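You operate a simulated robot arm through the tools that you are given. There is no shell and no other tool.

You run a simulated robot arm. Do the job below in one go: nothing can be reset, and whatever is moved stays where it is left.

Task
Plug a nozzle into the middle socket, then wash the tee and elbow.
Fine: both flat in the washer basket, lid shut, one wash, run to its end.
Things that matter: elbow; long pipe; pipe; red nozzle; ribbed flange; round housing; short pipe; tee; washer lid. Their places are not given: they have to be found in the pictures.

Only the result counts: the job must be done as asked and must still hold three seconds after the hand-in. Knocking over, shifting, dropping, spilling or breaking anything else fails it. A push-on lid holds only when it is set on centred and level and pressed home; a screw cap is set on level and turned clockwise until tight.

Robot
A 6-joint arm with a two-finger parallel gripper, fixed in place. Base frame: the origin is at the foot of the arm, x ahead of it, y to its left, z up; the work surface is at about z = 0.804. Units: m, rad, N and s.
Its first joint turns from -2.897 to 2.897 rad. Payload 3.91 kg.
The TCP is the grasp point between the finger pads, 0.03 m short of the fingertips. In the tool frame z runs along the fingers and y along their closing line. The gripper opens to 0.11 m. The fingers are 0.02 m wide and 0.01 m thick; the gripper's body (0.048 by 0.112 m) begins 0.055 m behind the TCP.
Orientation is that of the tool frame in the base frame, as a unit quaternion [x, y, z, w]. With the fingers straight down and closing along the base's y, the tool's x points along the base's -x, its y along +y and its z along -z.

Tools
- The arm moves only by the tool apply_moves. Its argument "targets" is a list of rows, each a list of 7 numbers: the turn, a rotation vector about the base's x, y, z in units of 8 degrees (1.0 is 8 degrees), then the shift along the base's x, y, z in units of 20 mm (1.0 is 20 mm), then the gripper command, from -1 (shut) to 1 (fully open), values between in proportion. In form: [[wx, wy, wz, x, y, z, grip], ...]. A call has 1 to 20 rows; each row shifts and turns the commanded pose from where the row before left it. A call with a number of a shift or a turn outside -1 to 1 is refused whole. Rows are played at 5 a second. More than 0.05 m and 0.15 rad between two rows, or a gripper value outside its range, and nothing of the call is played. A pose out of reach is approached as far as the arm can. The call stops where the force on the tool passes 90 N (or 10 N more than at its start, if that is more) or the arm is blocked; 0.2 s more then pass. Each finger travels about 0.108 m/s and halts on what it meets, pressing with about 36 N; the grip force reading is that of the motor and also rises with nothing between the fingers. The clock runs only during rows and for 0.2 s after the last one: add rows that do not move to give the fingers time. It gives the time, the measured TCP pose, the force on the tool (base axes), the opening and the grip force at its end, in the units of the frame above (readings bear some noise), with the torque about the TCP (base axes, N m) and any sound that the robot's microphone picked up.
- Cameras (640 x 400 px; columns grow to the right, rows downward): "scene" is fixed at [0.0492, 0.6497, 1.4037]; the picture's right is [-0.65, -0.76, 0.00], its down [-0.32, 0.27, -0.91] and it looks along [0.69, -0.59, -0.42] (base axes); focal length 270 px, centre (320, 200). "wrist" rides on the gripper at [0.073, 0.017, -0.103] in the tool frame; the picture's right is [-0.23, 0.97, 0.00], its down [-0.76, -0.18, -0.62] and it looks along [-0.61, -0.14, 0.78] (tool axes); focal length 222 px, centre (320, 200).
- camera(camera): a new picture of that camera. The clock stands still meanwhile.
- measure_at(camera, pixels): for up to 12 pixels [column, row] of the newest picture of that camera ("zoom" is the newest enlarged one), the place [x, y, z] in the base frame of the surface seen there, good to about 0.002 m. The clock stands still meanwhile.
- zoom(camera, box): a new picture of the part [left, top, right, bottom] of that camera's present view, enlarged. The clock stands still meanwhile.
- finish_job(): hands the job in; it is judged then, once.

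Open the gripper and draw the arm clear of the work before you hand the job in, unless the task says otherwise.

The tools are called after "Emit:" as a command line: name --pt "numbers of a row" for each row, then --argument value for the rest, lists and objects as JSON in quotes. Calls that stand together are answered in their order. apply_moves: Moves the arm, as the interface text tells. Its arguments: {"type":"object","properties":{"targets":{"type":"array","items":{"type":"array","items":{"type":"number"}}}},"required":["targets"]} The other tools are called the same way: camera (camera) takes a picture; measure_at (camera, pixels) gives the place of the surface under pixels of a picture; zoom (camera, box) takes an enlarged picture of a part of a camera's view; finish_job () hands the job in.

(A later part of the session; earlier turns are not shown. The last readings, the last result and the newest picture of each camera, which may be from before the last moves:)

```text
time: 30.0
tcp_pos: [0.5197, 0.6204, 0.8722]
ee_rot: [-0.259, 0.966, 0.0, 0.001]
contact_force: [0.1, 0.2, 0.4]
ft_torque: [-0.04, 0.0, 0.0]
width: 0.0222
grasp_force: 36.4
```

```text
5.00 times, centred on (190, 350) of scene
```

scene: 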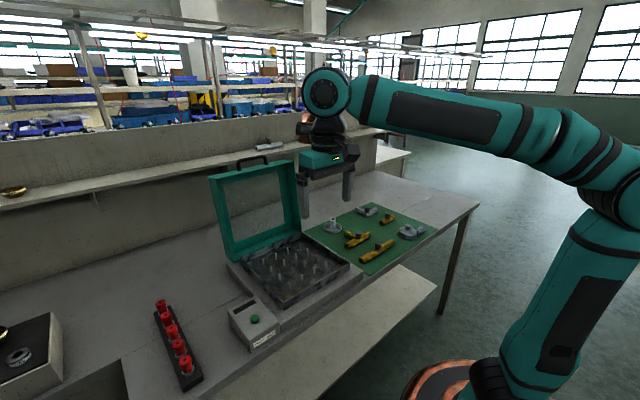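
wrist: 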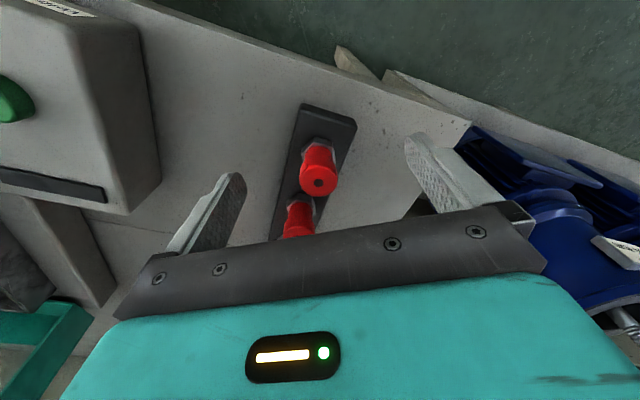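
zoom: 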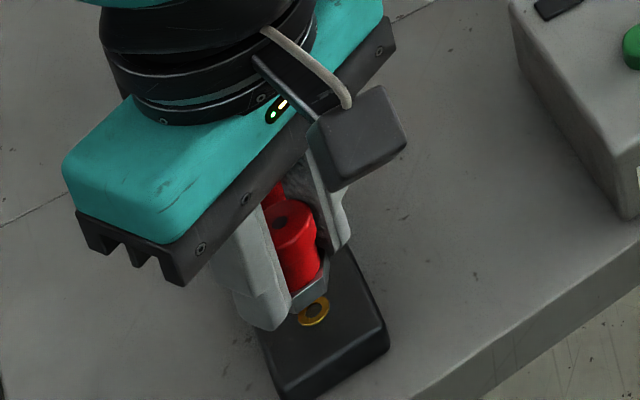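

There's no creep now, and a brass ring is visible in the rack, the same kind as the basket sockets. I'll lift to a safe height, moderately slowly.

Emit:
apply_moves --pt "0 0 0 0 0 0.2 -1" --pt "0 0 0 0 0 0.3 -1" --pt "0 0 0 0 0 0.5 -1" --pt "0 0 0 0 0 0.7 -1" --pt "0 0 0 0 0 0.8 -1" --pt "0 0 0 0 0 0.8 -1" --pt "0 0 0 0 0 0.8 -1" --pt "0 0 0 0 0 0.8 -1" --pt "0 0 0 0 0 0.7 -1" --pt "0 0 0 0 0 0.5 -1" --pt "0 0 0 0 0 0.3 -1"

Emit:
zoom --camera "scene" --box '[120, 230, 240, 390]'

Emit:
zoom --camera "wrist" --box '[260, 100, 380, 220]'

```text
time: 32.4
tcp_pos: [0.5197, 0.6222, 1.0002]
ee_rot: [-0.259, 0.966, -0.001, 0.001]
contact_force: [-0.5, -0.6, -0.2]
ft_torque: [0.02, -0.03, 0.0]
width: 0.0222
grasp_force: 35.7
```

```text
2.50 times, centred on (180, 310) of scene
```

zoom: 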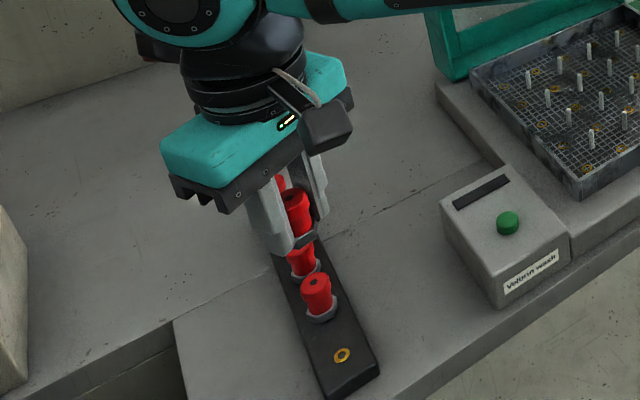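

```text
3.33 times, centred on (320, 160) of wrist
```

zoom: 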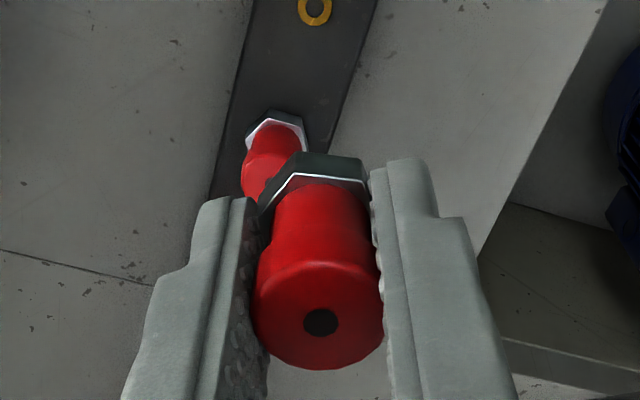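

The nozzle is firmly held and clear of the rack. I'll carry it over the basket centre at z≈1.0, turning back −30° on the way.

Emit:
apply_moves --pt "0 0 0 0.15 -0.4 0 -1" --pt "0 0 0 0.25 -0.7 0 -1" --pt "0 0 -0.9375 0.32 -1 0 -1" --pt "0 0 -0.9375 0.32 -1 0 -1" --pt "0 0 -0.9375 0.32 -1 0 -1" --pt "0 0 -0.9375 0.32 -1 0 -1" --pt "0 0 0 0.32 -1 0 -1" --pt "0 0 0 0.32 -1 0 -1" --pt "0 0 0 0.32 -1 0 -1" --pt "0 0 0 0.32 -1 0 -1" --pt "0 0 0 0.32 -1 0 -1" --pt "0 0 0 0.32 -1 0 -1" --pt "0 0 0 0.32 -1 0 -1" --pt "0 0 0 0.32 -1 0 -1" --pt "0 0 0 0.32 -1 0 -1" --pt "0 0 0 0.32 -1 0 -1" --pt "0 0 0 0.32 -1 0 -1" --pt "0 0 0 0.32 -1 0 -1" --pt "0 0 0 0.32 -1 0 -1" --pt "0 0 0 0.16 -0.5 0 -1"

Emit:
camera --camera "wrist"

Emit:
zoom --camera "scene" --box '[230, 190, 370, 310]'

```text
time: 36.6
tcp_pos: [0.6401, 0.2482, 1.001]
ee_rot: [0.0, 1.0, -0.001, 0.002]
contact_force: [0.2, 0.5, 0.0]
ft_torque: [0.0, 0.0, 0.0]
width: 0.0221
grasp_force: 36.0
```

```text
taken
```

wrist: 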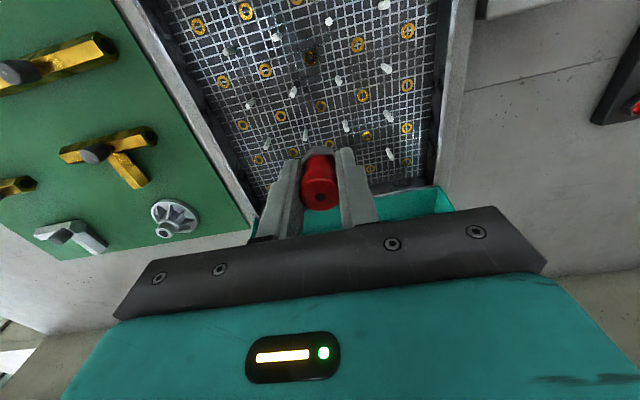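

```text
3.33 times, centred on (300, 250) of scene
```

zoom: 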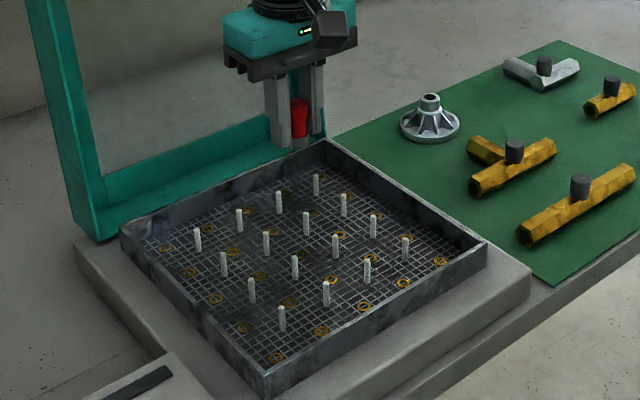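

The nozzle is above the basket centre. I'll zoom the wrist view and measure both the nozzle top and the middle ring.

Emit:
zoom --camera "wrist" --box '[220, 50, 420, 210]'

```text
2.50 times, centred on (320, 130) of wrist
```

zoom: 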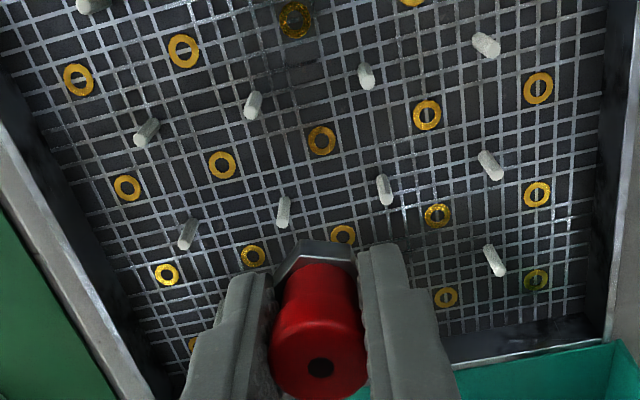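

The middle ring is at zoom pixel (321,140) and the nozzle's hole at (320,367). I'll measure both.

Emit:
measure_at --camera "zoom" --pixels '[[310, 141], [332, 140], [319, 129], [323, 152], [221, 165], [427, 114], [343, 230], [283, 367], [358, 367], [320, 342], [320, 394], [321, 140]]'

Emit:
measure_at --camera "zoom" --pixels '[[148, 125], [187, 45], [296, 20], [284, 20], [308, 20], [295, 250], [340, 252], [320, 275], [70, 230], [600, 200], [366, 72], [480, 40]]'

```text
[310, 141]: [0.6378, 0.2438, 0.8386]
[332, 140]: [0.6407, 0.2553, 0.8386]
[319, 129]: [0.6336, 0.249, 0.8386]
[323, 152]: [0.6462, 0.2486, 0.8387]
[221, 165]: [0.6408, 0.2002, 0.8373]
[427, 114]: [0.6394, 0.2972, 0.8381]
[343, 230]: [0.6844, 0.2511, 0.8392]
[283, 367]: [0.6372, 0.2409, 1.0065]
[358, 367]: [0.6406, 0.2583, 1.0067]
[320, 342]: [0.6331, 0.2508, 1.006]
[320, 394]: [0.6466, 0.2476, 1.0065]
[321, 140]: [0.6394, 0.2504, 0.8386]
```

```text
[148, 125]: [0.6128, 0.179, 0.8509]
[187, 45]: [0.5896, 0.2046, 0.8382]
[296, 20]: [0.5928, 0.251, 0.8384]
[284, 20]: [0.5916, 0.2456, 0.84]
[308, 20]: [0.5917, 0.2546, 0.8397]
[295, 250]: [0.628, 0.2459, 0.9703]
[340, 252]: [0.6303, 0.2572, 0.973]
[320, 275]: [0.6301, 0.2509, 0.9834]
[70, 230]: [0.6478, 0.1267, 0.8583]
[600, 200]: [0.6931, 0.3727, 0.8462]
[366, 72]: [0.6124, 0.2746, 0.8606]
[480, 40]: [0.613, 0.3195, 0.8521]
```

The nozzle axis at (0.6394, 0.2494) and the socket at (0.6395, 0.2500) agree to within 1 mm. I'll lower to just above the floor.

Emit:
apply_moves --pt "0 0 0 0.005 0.03 -0.6 -1" --pt "0 0 0 0 0 -0.8 -1" --pt "0 0 0 0 0 -0.8 -1" --pt "0 0 0 0 0 -0.8 -1" --pt "0 0 0 0 0 -0.7 -1" --pt "0 0 0 0 0 -0.5 -1" --pt "0 0 0 0 0 -0.2 -1" --pt "0 0 0 0 0 0 -1"

Emit:
camera --camera "wrist"

Emit:
zoom --camera "scene" --box '[250, 210, 350, 290]'

Emit:
zoom --camera "wrist" --box '[240, 60, 400, 220]'

```text
time: 38.4
tcp_pos: [0.6378, 0.2501, 0.9108]
ee_rot: [0.0, 1.0, 0.0, 0.001]
contact_force: [-0.4, 0.3, 0.0]
ft_torque: [-0.04, 0.0, -0.01]
width: 0.0221
grasp_force: 36.8
```

```text
taken
```

wrist: 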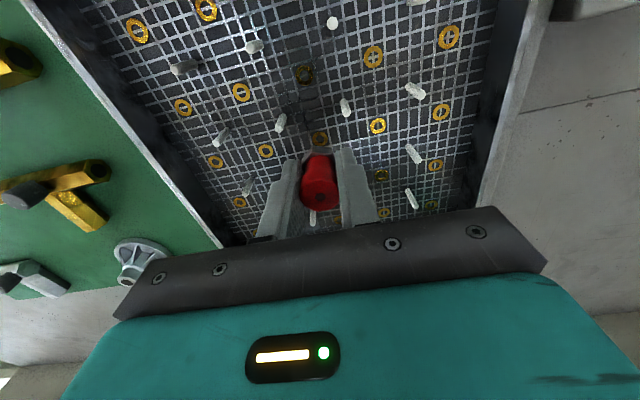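

```text
5.00 times, centred on (300, 250) of scene
```

zoom: 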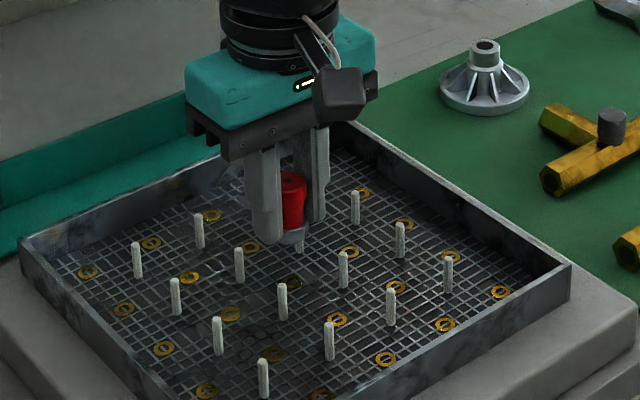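

```text
2.50 times, centred on (320, 140) of wrist
```

zoom: 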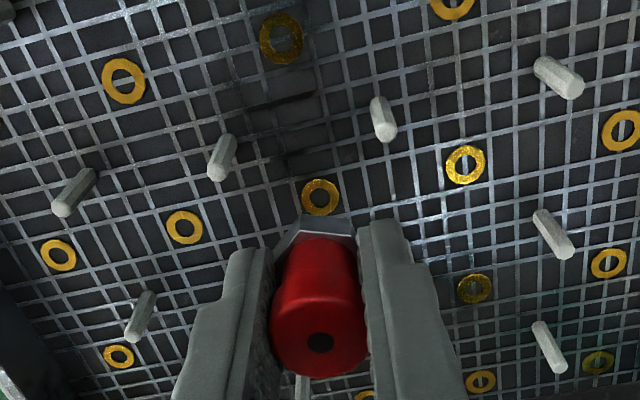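

I'll measure the nozzle top and middle ring (320,197) again from this closer view before inserting.

Emit:
measure_at --camera "zoom" --pixels '[[277, 343], [364, 343], [320, 315], [320, 371], [305, 197], [334, 196], [318, 182], [322, 212], [185, 226], [465, 165], [320, 197]]'

Emit:
measure_at --camera "zoom" --pixels '[[280, 343], [361, 343], [320, 318], [320, 368], [307, 197], [332, 196], [319, 184], [322, 210]]'

```text
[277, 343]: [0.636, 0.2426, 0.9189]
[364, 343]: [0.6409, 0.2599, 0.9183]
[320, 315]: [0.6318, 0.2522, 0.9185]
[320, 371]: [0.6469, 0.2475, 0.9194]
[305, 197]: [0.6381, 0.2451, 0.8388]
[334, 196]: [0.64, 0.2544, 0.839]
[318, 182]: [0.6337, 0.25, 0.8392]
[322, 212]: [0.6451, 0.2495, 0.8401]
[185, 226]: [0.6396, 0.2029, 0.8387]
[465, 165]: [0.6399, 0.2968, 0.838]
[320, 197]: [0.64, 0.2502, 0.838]
```

```text
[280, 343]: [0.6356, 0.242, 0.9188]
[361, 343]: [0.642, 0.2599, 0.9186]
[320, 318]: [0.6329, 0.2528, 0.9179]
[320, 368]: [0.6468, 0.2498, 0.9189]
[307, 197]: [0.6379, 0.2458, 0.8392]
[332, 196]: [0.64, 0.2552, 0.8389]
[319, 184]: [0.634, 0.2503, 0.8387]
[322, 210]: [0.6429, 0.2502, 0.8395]
```

The offset is under 1 mm, so I'll apply a tiny correction and descend in small steps, watching the force as the stem enters.

Emit:
apply_moves --pt "0 0 0 0.02 -0.025 -0.2 -1" --pt "0 0 0 0 0 -0.2 -1" --pt "0 0 0 0 0 -0.2 -1" --pt "0 0 0 0 0 -0.1 -1" --pt "0 0 0 0 0 -0.1 -1" --pt "0 0 0 0 0 -0.1 -1" --pt "0 0 0 0 0 -0.1 -1" --pt "0 0 0 0 0 -0.1 -1"

Emit:
zoom --camera "wrist" --box '[240, 60, 400, 220]'

Emit:
zoom --camera "scene" --box '[270, 220, 330, 270]'

```text
time: 40.2
tcp_pos: [0.6388, 0.249, 0.8892]
ee_rot: [0.0, 1.0, -0.001, 0.001]
contact_force: [0.2, 0.0, -0.4]
ft_torque: [-0.02, -0.01, 0.0]
width: 0.022
grasp_force: 36.2
```

```text
2.50 times, centred on (320, 140) of wrist
```

zoom: 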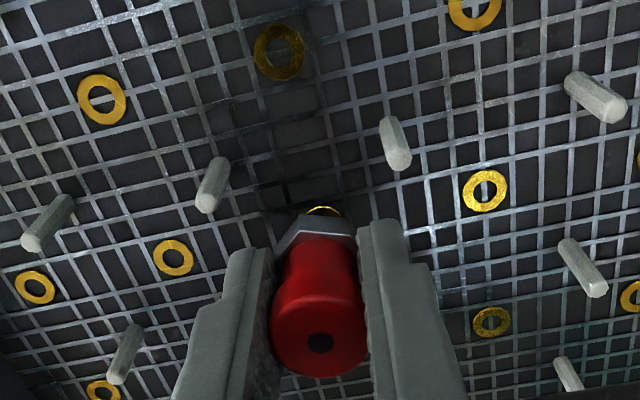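

```text
8.00 times, centred on (300, 245) of scene
```

zoom: 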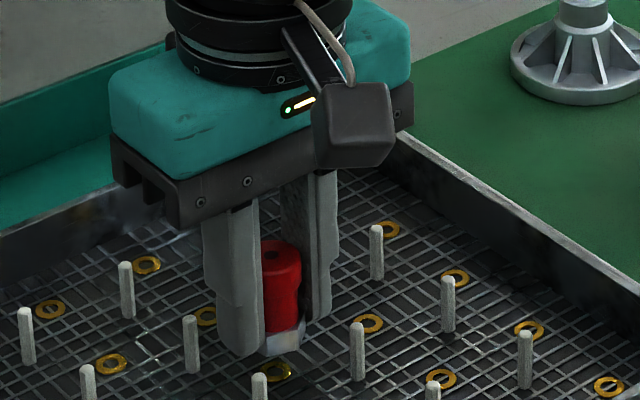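

The force is still zero and the ring is right under the collar. I'll continue down slowly.

Emit:
apply_moves --pt "0 0 0 0 0 -0.1 -1" --pt "0 0 0 0 0 -0.1 -1" --pt "0 0 0 0 0 -0.1 -1"

Emit:
apply_moves --pt "0 0 0 0 0 -0.1 -1" --pt "0 0 0 0 0 -0.1 -1"

Emit:
apply_moves --pt "0 0 0 0 0 -0.1 -1"

```text
time: 41.0
tcp_pos: [0.6397, 0.2495, 0.8829]
ee_rot: [0.001, 1.0, -0.001, 0.0]
contact_force: [0.5, -0.5, -0.7]
ft_torque: [-0.03, 0.0, 0.0]
width: 0.022
grasp_force: 36.4
```

```text
time: 41.6
tcp_pos: [0.6387, 0.2488, 0.8799]
ee_rot: [-0.001, 1.0, 0.001, 0.0]
contact_force: [0.8, -0.9, -0.9]
ft_torque: [0.01, 0.0, -0.02]
width: 0.022
grasp_force: 36.0
```

```text
time: 42.0
tcp_pos: [0.6388, 0.2502, 0.8779]
ee_rot: [0.0, 1.0, 0.0, 0.001]
contact_force: [-0.3, 0.1, 0.8]
ft_torque: [-0.01, -0.01, 0.03]
width: 0.022
grasp_force: 35.7
```

The TCP is at 0.878 with no resistance yet. I'll take 2 mm and then 1 mm steps and check for contact after each.

Emit:
apply_moves --pt "0 0 0 0 0 -0.1 -1"

Emit:
apply_moves --pt "0 0 0 0 0 -0.05 -1" --pt "0 0 0 0 0 -0.05 -1"

Emit:
zoom --camera "wrist" --box '[240, 60, 400, 220]'

Emit:
zoom --camera "scene" --box '[270, 220, 330, 270]'

```text
time: 42.4
tcp_pos: [0.6396, 0.2491, 0.8761]
ee_rot: [0.0, 1.0, -0.001, 0.001]
contact_force: [-0.3, -0.2, -0.8]
ft_torque: [0.01, -0.02, 0.01]
width: 0.0221
grasp_force: 36.1
```

```text
time: 43.0
tcp_pos: [0.6403, 0.2487, 0.8742]
ee_rot: [0.0, 1.0, -0.001, 0.001]
contact_force: [-0.2, 0.9, 0.8]
ft_torque: [0.02, -0.03, -0.01]
width: 0.0217
grasp_force: 36.1
```

```text
2.50 times, centred on (320, 140) of wrist
```

zoom: 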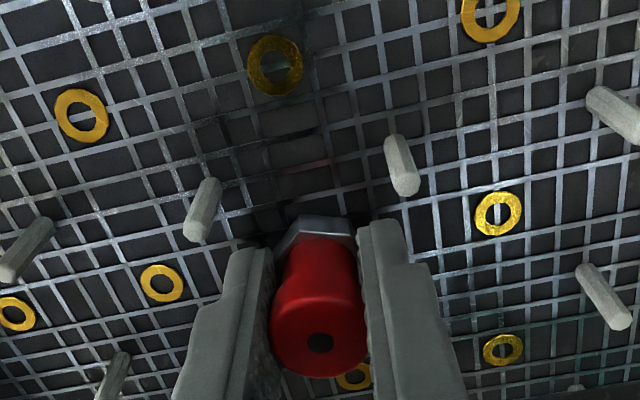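

```text
8.00 times, centred on (300, 245) of scene
```

zoom: 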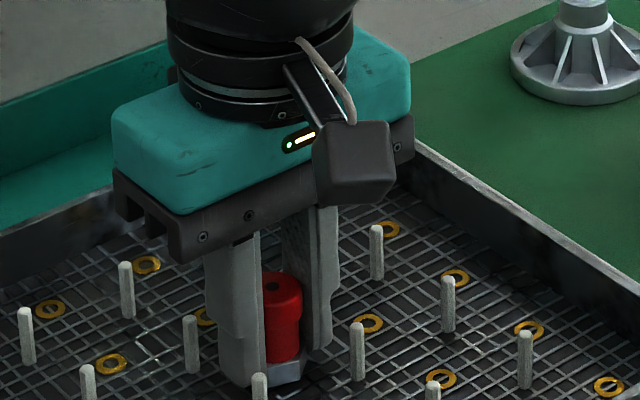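

The collar is nearly at the floor. I'll take 1 mm steps until resistance shows.

Emit:
apply_moves --pt "0 0 0 0 0 -0.05 -1"

Emit:
apply_moves --pt "0 0 0 0 0 -0.05 -1"

Emit:
apply_moves --pt "0 0 0 0 0 -0.05 -1"

```text
time: 43.4
tcp_pos: [0.6401, 0.2498, 0.8732]
ee_rot: [0.0, 1.0, -0.001, 0.001]
contact_force: [-0.3, -0.6, -1.1]
ft_torque: [-0.02, 0.01, 0.0]
width: 0.0219
grasp_force: 36.0
```

```text
time: 43.8
tcp_pos: [0.6396, 0.2485, 0.8724]
ee_rot: [0.0, 1.0, 0.0, 0.001]
contact_force: [-0.9, -0.5, -1.2]
ft_torque: [-0.02, -0.01, 0.01]
width: 0.0218
grasp_force: 35.6
```

```text
time: 44.2
tcp_pos: [0.6405, 0.2498, 0.8721]
ee_rot: [0.0, 1.0, 0.0, 0.001]
contact_force: [0.0, -1.2, 2.8]
ft_torque: [0.01, -0.03, -0.02]
width: 0.0219
grasp_force: 35.8
```

Contact appears at 0.872, the expected seat height. I'll press a little further to push it home and see how the force builds.

Emit:
apply_moves --pt "0 0 0 0 0 -0.05 -1"

Emit:
apply_moves --pt "0 0 0 0 0 -0.05 -1"

Emit:
zoom --camera "wrist" --box '[240, 60, 400, 220]'

Emit:
measure_at --camera "zoom" --pixels '[[285, 340], [355, 340], [320, 318], [320, 366], [320, 224], [300, 235], [160, 283], [496, 214], [275, 66], [320, 260]]'

```text
time: 44.6
tcp_pos: [0.639, 0.249, 0.8727]
ee_rot: [0.0, 1.0, 0.0, 0.003]
contact_force: [0.9, 2.2, 25.4]
ft_torque: [0.03, 0.04, 0.0]
width: 0.0222
grasp_force: 36.0
```

```text
time: 45.0
tcp_pos: [0.6399, 0.2501, 0.8692]
ee_rot: [0.0, 1.0, 0.0, 0.002]
contact_force: [1.8, 2.6, 26.4]
ft_torque: [0.05, -0.04, -0.04]
width: 0.022
grasp_force: 36.1
```

```text
2.50 times, centred on (320, 140) of wrist
```

zoom: 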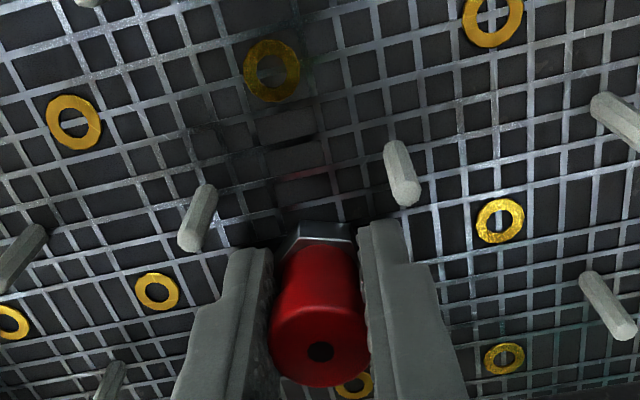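

```text
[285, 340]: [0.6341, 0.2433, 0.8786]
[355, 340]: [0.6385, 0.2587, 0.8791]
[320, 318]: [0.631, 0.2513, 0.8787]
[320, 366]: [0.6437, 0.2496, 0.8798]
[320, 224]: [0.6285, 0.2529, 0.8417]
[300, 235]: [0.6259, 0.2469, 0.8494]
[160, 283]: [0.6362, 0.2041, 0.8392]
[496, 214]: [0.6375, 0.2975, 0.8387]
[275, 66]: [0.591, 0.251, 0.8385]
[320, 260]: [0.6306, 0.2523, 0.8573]
```

The nozzle top is at 0.879 and the hex top at about 0.850, so the collar is on the floor ring. I'll back off 2 mm to relieve the push, open the fingers, and lift away.

Emit:
apply_moves --pt "0 0 0 0 0 0.1 -1" --pt "0 0 0 0 0 0 -0.4" --pt "0 0 0 0 0 0 -0.2" --pt "0 0 0 0 0 0 -0.2"

Emit:
zoom --camera "wrist" --box '[240, 60, 400, 220]'

```text
time: 46.0
tcp_pos: [0.6385, 0.2491, 0.8707]
ee_rot: [-0.001, 1.0, -0.001, 0.001]
contact_force: [-0.1, 0.1, -0.5]
ft_torque: [0.01, 0.03, 0.01]
width: 0.0439
grasp_force: 0.0
```

```text
2.50 times, centred on (320, 140) of wrist
```

zoom: 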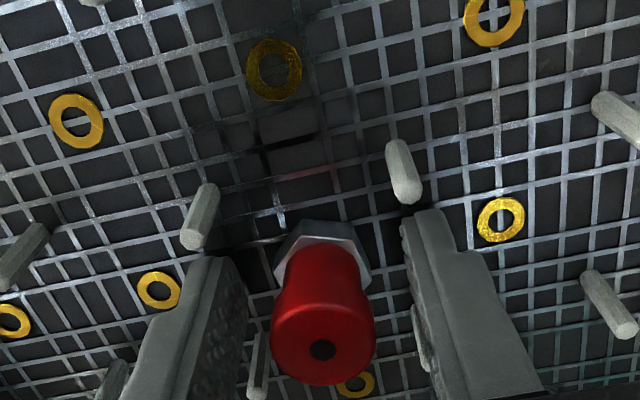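

The nozzle stands upright in the middle socket. I'll lift clear to look, then close the fingers for a confirming press on its top.

Emit:
apply_moves --pt "0 0 0 0 0 0.5 -0.2" --pt "0 0 0 0 0 1 -0.2" --pt "0 0 0 0 0 1 -0.2" --pt "0 0 0 0 0 0 -0.2"

Emit:
zoom --camera "wrist" --box '[240, 60, 400, 220]'

Emit:
measure_at --camera "zoom" --pixels '[[285, 268], [345, 268], [320, 250], [320, 290], [316, 200]]'

Emit:
zoom --camera "scene" --box '[270, 220, 330, 270]'

```text
time: 47.0
tcp_pos: [0.6404, 0.2515, 0.9214]
ee_rot: [0.0, 1.0, -0.001, 0.001]
contact_force: [0.5, 0.5, 0.5]
ft_torque: [0.0, 0.04, 0.01]
width: 0.0438
grasp_force: 0.1
```

```text
2.50 times, centred on (320, 140) of wrist
```

zoom: 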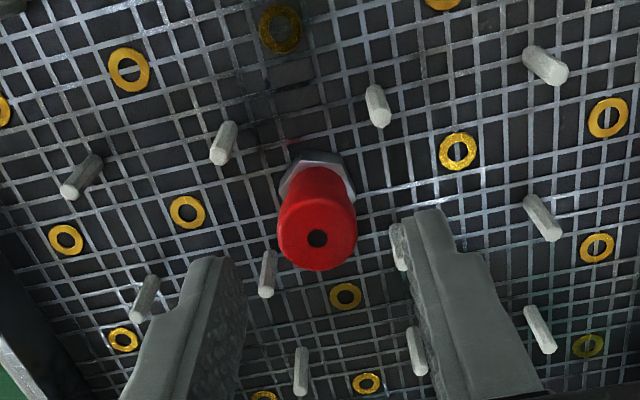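

```text
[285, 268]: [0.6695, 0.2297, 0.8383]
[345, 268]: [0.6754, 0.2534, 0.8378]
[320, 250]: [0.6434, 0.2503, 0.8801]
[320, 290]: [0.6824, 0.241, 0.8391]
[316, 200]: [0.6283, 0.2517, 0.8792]
```

```text
8.00 times, centred on (300, 245) of scene
```

zoom: 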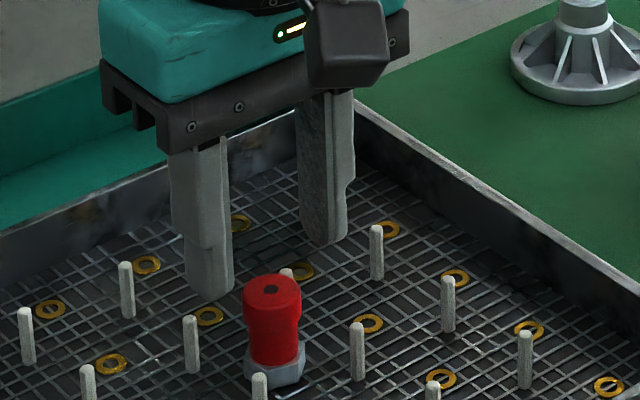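

The nozzle is upright with its top at 0.880. I'll close the fingers and press straight down on its top to confirm it's home.

Emit:
apply_moves --pt "0 0 0 0 0 0 -1" --pt "0 0 0 0 0 0 -1" --pt "0 0 0 0 0 -0.3 -1" --pt "0 0 0 0 0 -0.2 -1" --pt "0 0 0 0 0 0 -1"

Emit:
apply_moves --pt "0 0 0 0 0 -0.1 -1"

Emit:
apply_moves --pt "0 0 0 0 0 -0.1 -1"

```text
time: 48.2
tcp_pos: [0.6408, 0.2505, 0.9115]
ee_rot: [0.0, 1.0, -0.001, 0.002]
contact_force: [-0.8, 0.4, 0.0]
ft_torque: [0.0, 0.01, 0.01]
width: 0.0002
grasp_force: 35.6
```

```text
time: 48.6
tcp_pos: [0.6388, 0.249, 0.9099]
ee_rot: [0.0, 1.0, 0.0, 0.001]
contact_force: [0.7, 0.9, 3.6]
ft_torque: [0.03, -0.06, 0.03]
width: 0.0
grasp_force: 36.2
```

```text
time: 49.0
tcp_pos: [0.6396, 0.2484, 0.9087]
ee_rot: [0.001, 1.0, 0.001, 0.003]
contact_force: [2.8, 2.9, 30.2]
ft_torque: [0.13, -0.11, -0.01]
width: 0.0
grasp_force: 36.4
```

Now 30 N. I'll take one more small step, then lift clear.

Emit:
apply_moves --pt "0 0 0 0 0 -0.1 -1"

Emit:
apply_moves --pt "0 0 0 0 0 0.3 -1" --pt "0 0 0 0 0 1 -1" --pt "0 0 0 0 0 1 -0.5" --pt "0 0 0 0 0 1 0" --pt "0 0 0 0 0 1 0.5" --pt "0 0 0 0 0 0.7 1"

Emit:
zoom --camera "scene" --box '[240, 215, 350, 295]'

Emit:
zoom --camera "wrist" --box '[200, 0, 440, 200]'

```text
time: 49.4
tcp_pos: [0.6388, 0.2498, 0.9088]
ee_rot: [0.0, 1.0, 0.001, 0.003]
contact_force: [10.3, 1.8, 64.1]
ft_torque: [0.09, -0.38, 0.0]
width: 0.0
grasp_force: 35.4
```

```text
time: 50.8
tcp_pos: [0.6395, 0.25, 1.005]
ee_rot: [0.0, 1.0, -0.001, 0.002]
contact_force: [-0.1, 0.8, -0.8]
ft_torque: [0.01, 0.0, 0.01]
width: 0.1098
grasp_force: 0.1
```

```text
5.00 times, centred on (295, 255) of scene
```

zoom: 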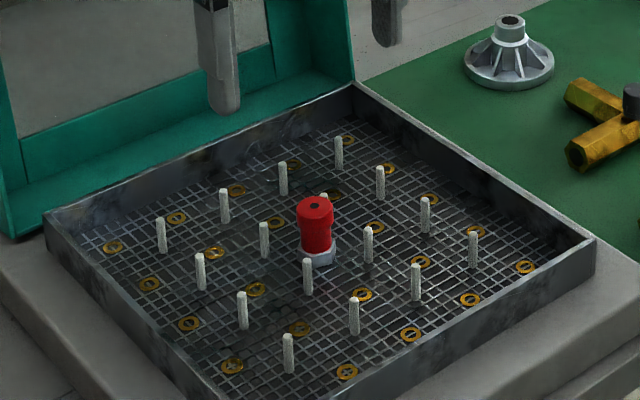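

```text
2.00 times, centred on (320, 100) of wrist
```

zoom: 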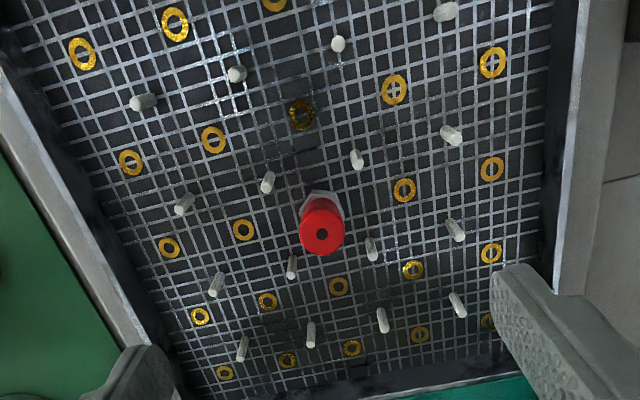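

The nozzle is plugged in dead centre. Now I'll move over the green mat to see the tee and elbow.

Emit:
apply_moves --pt "0 0 0 0 -1 0.12 1" --pt "0 0 0 0 -1 0.12 1" --pt "0 0 0 0 -1 0.12 1" --pt "0 0 0 0 -1 0.12 1" --pt "0 0 0 0 -1 0.12 1" --pt "0 0 0 0 -1 0.12 1" --pt "0 0 0 0 -1 0.12 1" --pt "0 0 0 0 -1 0.12 1" --pt "0 0 0 0 -1 0.12 1" --pt "0 0 0 0 -1 0.12 1" --pt "0 0 0 0 -1 0.12 1" --pt "0 0 0 0 -1 0.12 1" --pt "0 0 0 0 -1 0.12 1" --pt "0 0 0 0 -1 0.12 1" --pt "0 0 0 0 -1 0.12 1" --pt "0 0 0 0 -1 0.12 1" --pt "0 0 0 0 -1 0.12 1" --pt "0 0 0 0 -1 0.12 1"

Emit:
camera --camera "wrist"

Emit:
zoom --camera "wrist" --box '[180, 0, 460, 200]'

```text
time: 54.6
tcp_pos: [0.6407, -0.1095, 1.0471]
ee_rot: [0.0, 1.0, 0.0, 0.001]
contact_force: [-0.5, 0.5, 0.2]
ft_torque: [-0.02, 0.03, 0.0]
width: 0.1101
grasp_force: 0.1
```

```text
taken
```

wrist: 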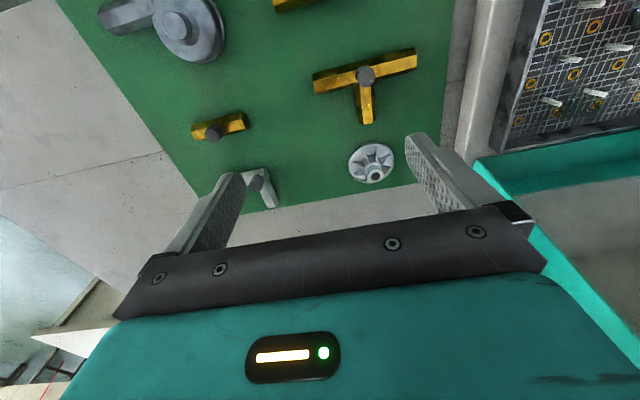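

```text
2.00 times, centred on (320, 100) of wrist
```

zoom: 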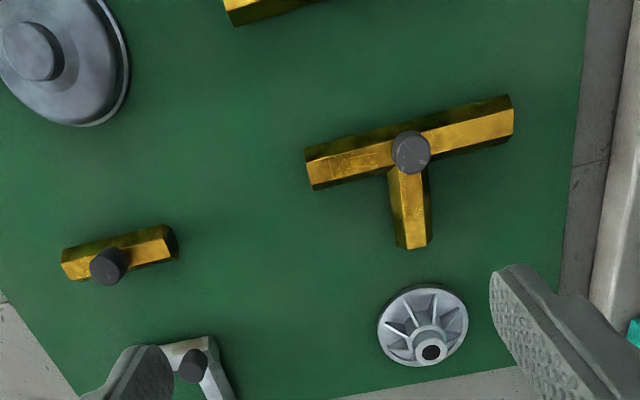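

The tee is in full view: the run goes from zoom pixel (306,165) to (512,115), the branch ends at (412,245), and the knob is at (410,152). I'll measure its geometry.

Emit:
measure_at --camera "zoom" --pixels '[[310, 170], [350, 165], [450, 135], [508, 118], [410, 152], [400, 160], [422, 148], [410, 200], [412, 240], [330, 145], [480, 105], [300, 230]]'

Emit:
measure_at --camera "zoom" --pixels '[[307, 186], [307, 152], [512, 132], [510, 98], [397, 247], [430, 243], [394, 152], [427, 152], [410, 135], [410, 168], [390, 200], [430, 200]]'

```text
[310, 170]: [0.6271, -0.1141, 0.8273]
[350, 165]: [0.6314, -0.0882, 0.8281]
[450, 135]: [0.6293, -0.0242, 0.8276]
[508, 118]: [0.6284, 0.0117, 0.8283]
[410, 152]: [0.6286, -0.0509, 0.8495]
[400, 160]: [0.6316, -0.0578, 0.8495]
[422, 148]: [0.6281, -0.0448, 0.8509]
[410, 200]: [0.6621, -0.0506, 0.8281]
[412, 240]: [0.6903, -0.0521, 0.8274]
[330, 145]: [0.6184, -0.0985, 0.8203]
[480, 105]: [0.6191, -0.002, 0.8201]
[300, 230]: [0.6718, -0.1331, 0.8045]
```

```text
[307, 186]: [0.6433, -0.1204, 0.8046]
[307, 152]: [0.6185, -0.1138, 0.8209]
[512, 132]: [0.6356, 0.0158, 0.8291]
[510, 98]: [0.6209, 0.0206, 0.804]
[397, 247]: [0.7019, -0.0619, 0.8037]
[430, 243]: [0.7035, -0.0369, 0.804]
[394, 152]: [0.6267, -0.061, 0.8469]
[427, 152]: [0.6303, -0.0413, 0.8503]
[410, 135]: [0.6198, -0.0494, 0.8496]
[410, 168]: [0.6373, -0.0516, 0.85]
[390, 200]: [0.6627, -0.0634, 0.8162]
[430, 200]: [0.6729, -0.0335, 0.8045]
```

The tee's run lies along y at x≈0.629 (y −0.116 to 0.014), with its top at 0.828. The branch points +x to about 0.693, and the 20 mm knob is at (0.629, −0.051), top 0.850. Next I'll view the elbow.

Emit:
apply_moves --pt "0 0 0 0.65 -1 -0.2 1" --pt "0 0 0 0.65 -1 -0.2 1" --pt "0 0 0 0.65 -1 -0.2 1" --pt "0 0 0 0.65 -1 -0.2 1" --pt "0 0 0 0.65 -1 -0.2 1" --pt "0 0 0 0.65 -1 -0.2 1" --pt "0 0 0 0 0 0 1"

Emit:
zoom --camera "wrist" --box '[180, 0, 460, 200]'

```text
time: 56.2
tcp_pos: [0.7188, -0.2303, 1.0243]
ee_rot: [0.0, 1.0, 0.0, 0.001]
contact_force: [-0.1, -0.3, -0.4]
ft_torque: [0.01, -0.02, 0.02]
width: 0.1099
grasp_force: 0.1
```

```text
2.00 times, centred on (320, 100) of wrist
```

zoom: 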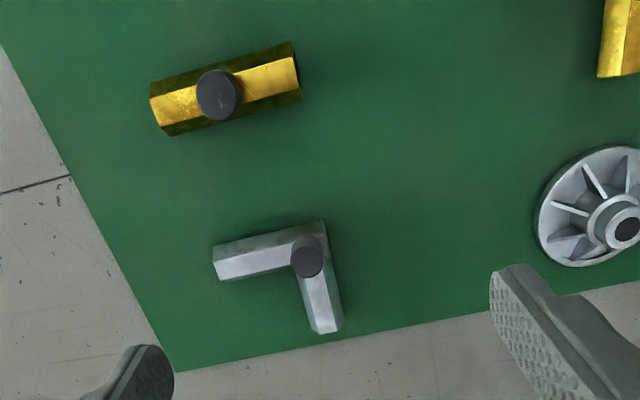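

The elbow's corner with its knob is at zoom pixel (307,257). One arm goes left (−y) to (215,262) and the other goes down (+x) to (325,330). I'll measure it.

Emit:
measure_at --camera "zoom" --pixels '[[307, 257], [295, 257], [319, 257], [307, 243], [307, 272], [225, 263], [260, 255], [317, 300], [322, 326], [216, 262], [300, 225], [335, 290]]'

Emit:
measure_at --camera "zoom" --pixels '[[240, 240], [240, 272], [300, 280], [338, 320], [308, 330], [322, 222], [215, 248], [218, 280], [325, 336], [310, 310], [332, 312], [200, 300]]'

```text
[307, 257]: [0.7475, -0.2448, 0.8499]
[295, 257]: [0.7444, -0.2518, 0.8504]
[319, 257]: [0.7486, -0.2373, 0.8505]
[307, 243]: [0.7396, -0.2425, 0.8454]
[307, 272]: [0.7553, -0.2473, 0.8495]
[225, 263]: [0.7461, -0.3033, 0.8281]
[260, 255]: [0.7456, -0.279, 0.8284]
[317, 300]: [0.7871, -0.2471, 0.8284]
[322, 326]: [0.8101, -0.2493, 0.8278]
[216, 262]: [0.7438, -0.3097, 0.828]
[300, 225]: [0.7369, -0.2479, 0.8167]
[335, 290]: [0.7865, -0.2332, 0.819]
```

```text
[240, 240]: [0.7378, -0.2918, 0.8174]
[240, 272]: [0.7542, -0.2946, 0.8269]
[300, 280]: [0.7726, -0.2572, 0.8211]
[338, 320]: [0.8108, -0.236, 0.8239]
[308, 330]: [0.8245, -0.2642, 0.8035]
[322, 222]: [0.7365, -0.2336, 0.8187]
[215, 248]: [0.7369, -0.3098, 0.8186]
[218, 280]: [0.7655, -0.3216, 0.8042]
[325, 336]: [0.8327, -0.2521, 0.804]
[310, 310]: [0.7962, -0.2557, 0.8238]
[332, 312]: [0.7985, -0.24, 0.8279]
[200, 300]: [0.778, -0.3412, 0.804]
```

The elbow's knob is at (0.7475, −0.245), top 0.850. Its arms run to −y (end −0.31) and +x (end 0.812), with their tops at 0.828. Its weight hangs along the (+x,−y) diagonal, so I'll turn the gripper +45° to close along that diagonal and move above the knob.

Emit:
apply_moves --pt "0 0 0.9375 0.24 -0.1225 -0.85 0.5" --pt "0 0 0.9375 0.24 -0.1225 -0.85 0.1" --pt "0 0 0.9375 0.24 -0.1225 -0.85 0.1" --pt "0 0 0.9375 0.24 -0.1225 -0.85 0.1" --pt "0 0 0.9375 0.24 -0.1225 -0.85 0.1" --pt "0 0 0.9375 0.24 -0.1225 -0.85 0.1" --pt "0 0 0 0 0 0 0.1"

Emit:
camera --camera "wrist"

Emit:
zoom --camera "wrist" --box '[220, 40, 420, 220]'

```text
time: 57.8
tcp_pos: [0.7464, -0.2465, 0.923]
ee_rot: [-0.383, 0.924, 0.0, 0.001]
contact_force: [-0.3, 0.5, 0.3]
ft_torque: [0.02, 0.02, -0.01]
width: 0.0606
grasp_force: 0.0
```

```text
taken
```

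wrist: 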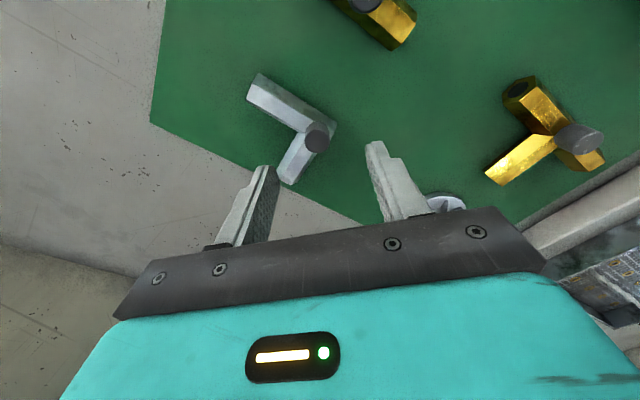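

```text
2.22 times, centred on (320, 130) of wrist
```

zoom: 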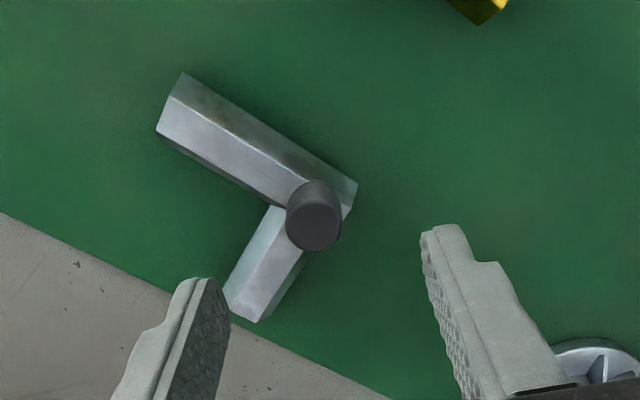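

The knob is at zoom pixel (313,227), centred between the fingers, and the inside of the elbow faces the left finger. I'll measure the knob again from here.

Emit:
measure_at --camera "zoom" --pixels '[[313, 227], [290, 227], [337, 227], [313, 208], [313, 247], [240, 140], [255, 280], [185, 80], [235, 310], [350, 190]]'

```text
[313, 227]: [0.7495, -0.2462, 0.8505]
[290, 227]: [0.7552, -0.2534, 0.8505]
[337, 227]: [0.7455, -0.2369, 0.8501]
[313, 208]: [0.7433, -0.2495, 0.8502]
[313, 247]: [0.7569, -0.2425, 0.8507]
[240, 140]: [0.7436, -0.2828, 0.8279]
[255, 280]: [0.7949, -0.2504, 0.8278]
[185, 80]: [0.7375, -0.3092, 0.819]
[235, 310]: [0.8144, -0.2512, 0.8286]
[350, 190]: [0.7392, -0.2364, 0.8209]
```

The knob centre is about (0.749, −0.246). I'll lower to TCP z≈0.861, which puts the tips 3 mm above the arms, and close on the knob.

Emit:
apply_moves --pt "0 0 0 0.13 0.025 -0.9 0.1" --pt "0 0 0 0 0 -0.9 0.1" --pt "0 0 0 0 0 -0.8 0.1" --pt "0 0 0 0 0 -0.5 0.1" --pt "0 0 0 0 0 0 0.1"

Emit:
zoom --camera "wrist" --box '[220, 60, 420, 240]'

Emit:
zoom --camera "scene" --box '[330, 180, 420, 250]'

```text
time: 59.0
tcp_pos: [0.7491, -0.2443, 0.859]
ee_rot: [-0.383, 0.924, 0.0, 0.001]
contact_force: [0.5, 0.0, -0.3]
ft_torque: [0.01, -0.02, 0.03]
width: 0.0606
grasp_force: 0.1
```

```text
2.22 times, centred on (320, 150) of wrist
```

zoom: 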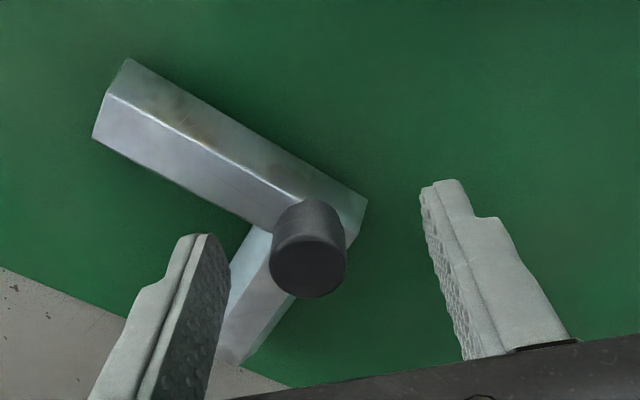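

```text
5.71 times, centred on (375, 215) of scene
```

zoom: 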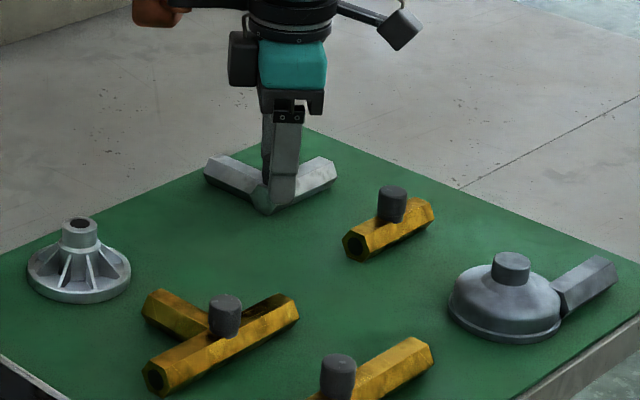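

The fingers straddle the knob just above the arms. I'll close on it.

Emit:
apply_moves --pt "0 0 0 0 0 0.03 -0.3" --pt "0 0 0 0 0 0 -0.7" --pt "0 0 0 0 0 0 -1" --pt "0 0 0 0 0 0 -1" --pt "0 0 0 0 0 0 -1"

Emit:
apply_moves --pt "0 0 0 0 0 0.1 -1" --pt "0 0 0 0 0 0.15 -1" --pt "0 0 0 0 0 0.2 -1" --pt "0 0 0 0 0 0.2 -1" --pt "0 0 0 0 0 0 -1" --pt "0 0 0 0 0 0 -1"

Emit:
zoom --camera "wrist" --box '[220, 60, 420, 240]'

Emit:
zoom --camera "scene" --box '[330, 180, 420, 250]'

```text
time: 60.2
tcp_pos: [0.7474, -0.2443, 0.8608]
ee_rot: [-0.384, 0.923, 0.0, 0.001]
contact_force: [-1.8, 1.1, 0.7]
ft_torque: [0.09, 0.11, 0.01]
width: 0.0201
grasp_force: 36.0
```

```text
time: 61.6
tcp_pos: [0.7483, -0.2447, 0.8743]
ee_rot: [-0.382, 0.924, 0.001, 0.001]
contact_force: [-0.4, 0.4, -2.0]
ft_torque: [0.0, 0.01, -0.01]
width: 0.0202
grasp_force: 36.2
```

```text
2.22 times, centred on (320, 150) of wrist
```

zoom: 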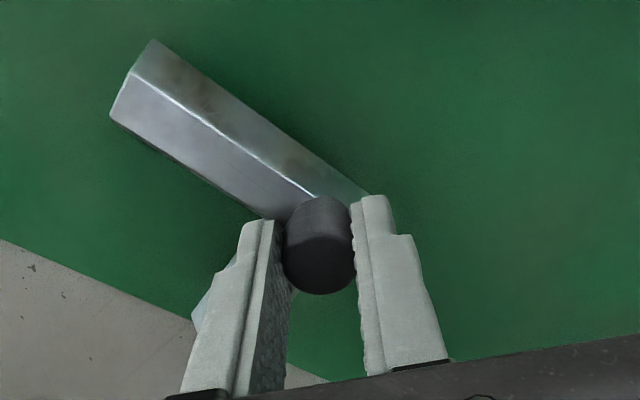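

```text
5.71 times, centred on (375, 215) of scene
```

zoom: 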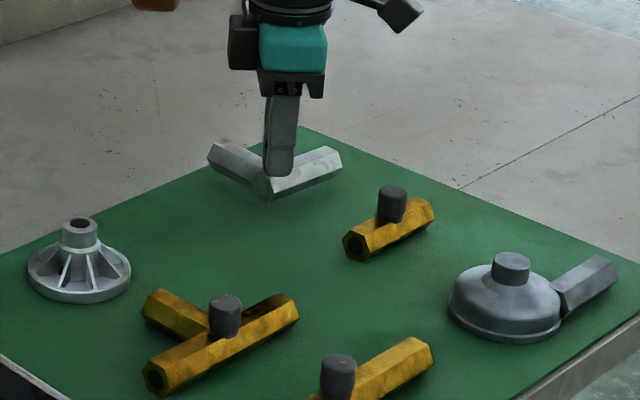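

The elbow is lifted (about 2 N of weight), and the grip width is steady at 20 mm. I'll raise it higher and check that it stays level and doesn't slip.

Emit:
apply_moves --pt "0 0 0 0 0 0.3 -1" --pt "0 0 0 0 0 0.5 -1" --pt "0 0 0 0 0 0.6 -1" --pt "0 0 0 0 0 0.7 -1" --pt "0 0 0 0 0 0.7 -1" --pt "0 0 0 0 0 0.7 -1" --pt "0 0 0 0 0 0.7 -1" --pt "0 0 0 0 0 0.7 -1" --pt "0 0 0 0 0 0.5 -1" --pt "0 0 0 0 0 0.3 -1" --pt "0 0 0 0 0 0 -1"

Emit:
zoom --camera "wrist" --box '[220, 60, 420, 240]'

Emit:
zoom --camera "scene" --box '[320, 140, 420, 230]'

```text
time: 64.0
tcp_pos: [0.7482, -0.2462, 0.9873]
ee_rot: [-0.383, 0.924, 0.001, 0.001]
contact_force: [0.3, -0.3, -0.5]
ft_torque: [0.03, -0.01, 0.01]
width: 0.0206
grasp_force: 36.1
```

```text
2.22 times, centred on (320, 150) of wrist
```

zoom: 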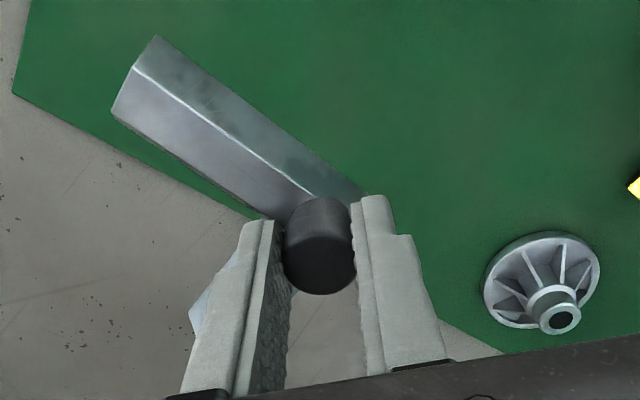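

```text
4.44 times, centred on (370, 185) of scene
```

zoom: 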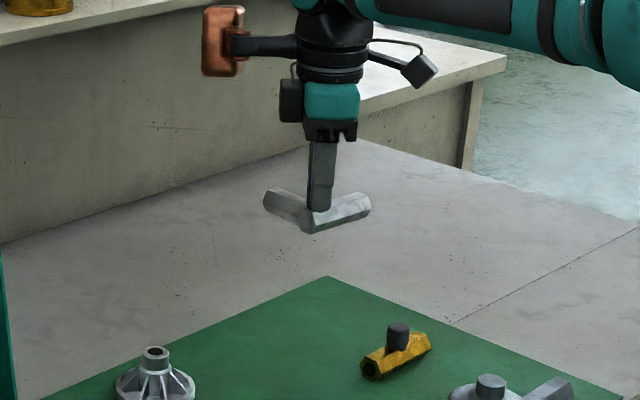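

The elbow is held steadily. I'll measure the arm's top edge at both ends to check it's level.

Emit:
zoom --camera "wrist" --box '[220, 60, 420, 240]'

Emit:
measure_at --camera "zoom" --pixels '[[130, 95], [160, 115], [200, 145], [240, 170], [280, 195], [205, 295], [215, 275], [318, 262], [300, 262], [336, 262], [318, 240], [318, 285]]'

```text
2.22 times, centred on (320, 150) of wrist
```

zoom: 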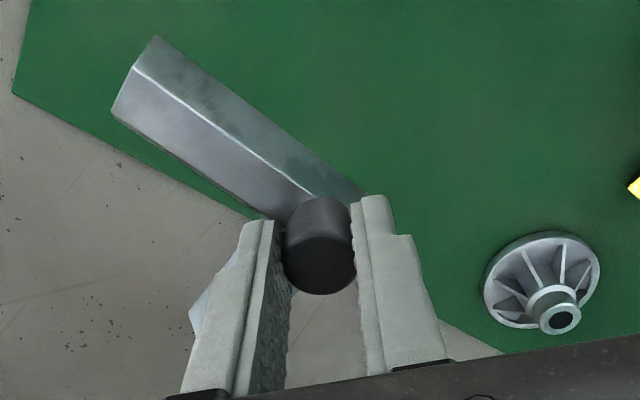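

```text
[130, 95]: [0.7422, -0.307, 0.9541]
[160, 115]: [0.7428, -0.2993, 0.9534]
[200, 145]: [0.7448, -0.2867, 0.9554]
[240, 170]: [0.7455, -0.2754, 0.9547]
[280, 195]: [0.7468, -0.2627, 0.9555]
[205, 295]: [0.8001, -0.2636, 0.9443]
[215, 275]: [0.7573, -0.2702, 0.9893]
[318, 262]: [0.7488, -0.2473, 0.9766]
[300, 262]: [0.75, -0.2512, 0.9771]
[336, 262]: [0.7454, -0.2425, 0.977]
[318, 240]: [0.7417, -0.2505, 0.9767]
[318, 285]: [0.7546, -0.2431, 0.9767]
```

The elbow is level (within about 1.5 mm along the arm) and its underside is 56 mm below the TCP. I'll carry it to the basket, moving x back to about 0.66 first so the +x arm stays clear of the open lid.

Emit:
apply_moves --pt "0 0 0 -0.3 0.4 0.2 -1" --pt "0 0 0 -0.45 0.8 0.3 -1" --pt "0 0 0 -0.5 1 0.2 -1" --pt "0 0 0 -0.5 1 0 -1" --pt "0 0 0 -0.5 1 0 -1" --pt "0 0 0 -0.5 1 0 -1" --pt "0 0 0 -0.5 1 0 -1" --pt "0 0 0 -0.5 1 0 -1" --pt "0 0 0 -0.5 1 0 -1" --pt "0 0 0 -0.25 1 0 -1" --pt "0 0 0 0 1 0 -1" --pt "0 0 0 0 1 0 -1" --pt "0 0 0 0 1 0 -1" --pt "0 0 0 0 1 0 -1" --pt "0 0 0 0 1 0 -1"

Emit:
camera --camera "scene"

Emit:
zoom --camera "wrist" --box '[220, 60, 420, 240]'

```text
time: 67.2
tcp_pos: [0.6592, 0.0377, 1.0008]
ee_rot: [-0.383, 0.924, 0.001, 0.001]
contact_force: [-0.7, -1.0, -1.0]
ft_torque: [0.05, 0.05, -0.03]
width: 0.0203
grasp_force: 35.8
```

```text
taken
```

scene: 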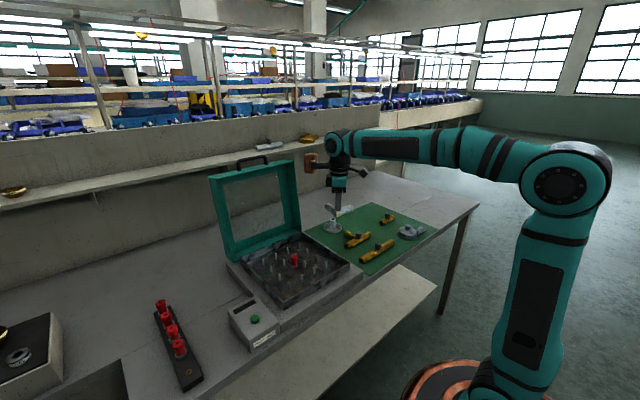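

```text
2.22 times, centred on (320, 150) of wrist
```

zoom: 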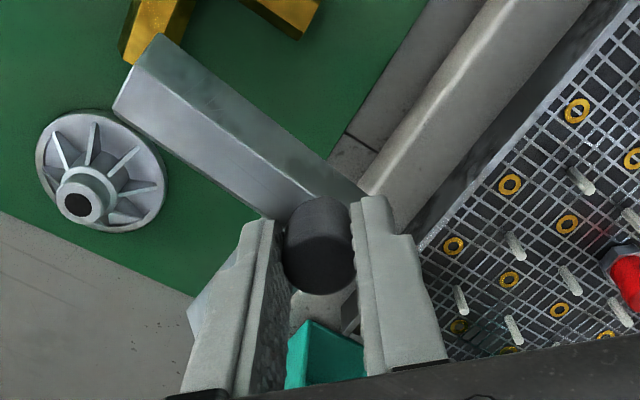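

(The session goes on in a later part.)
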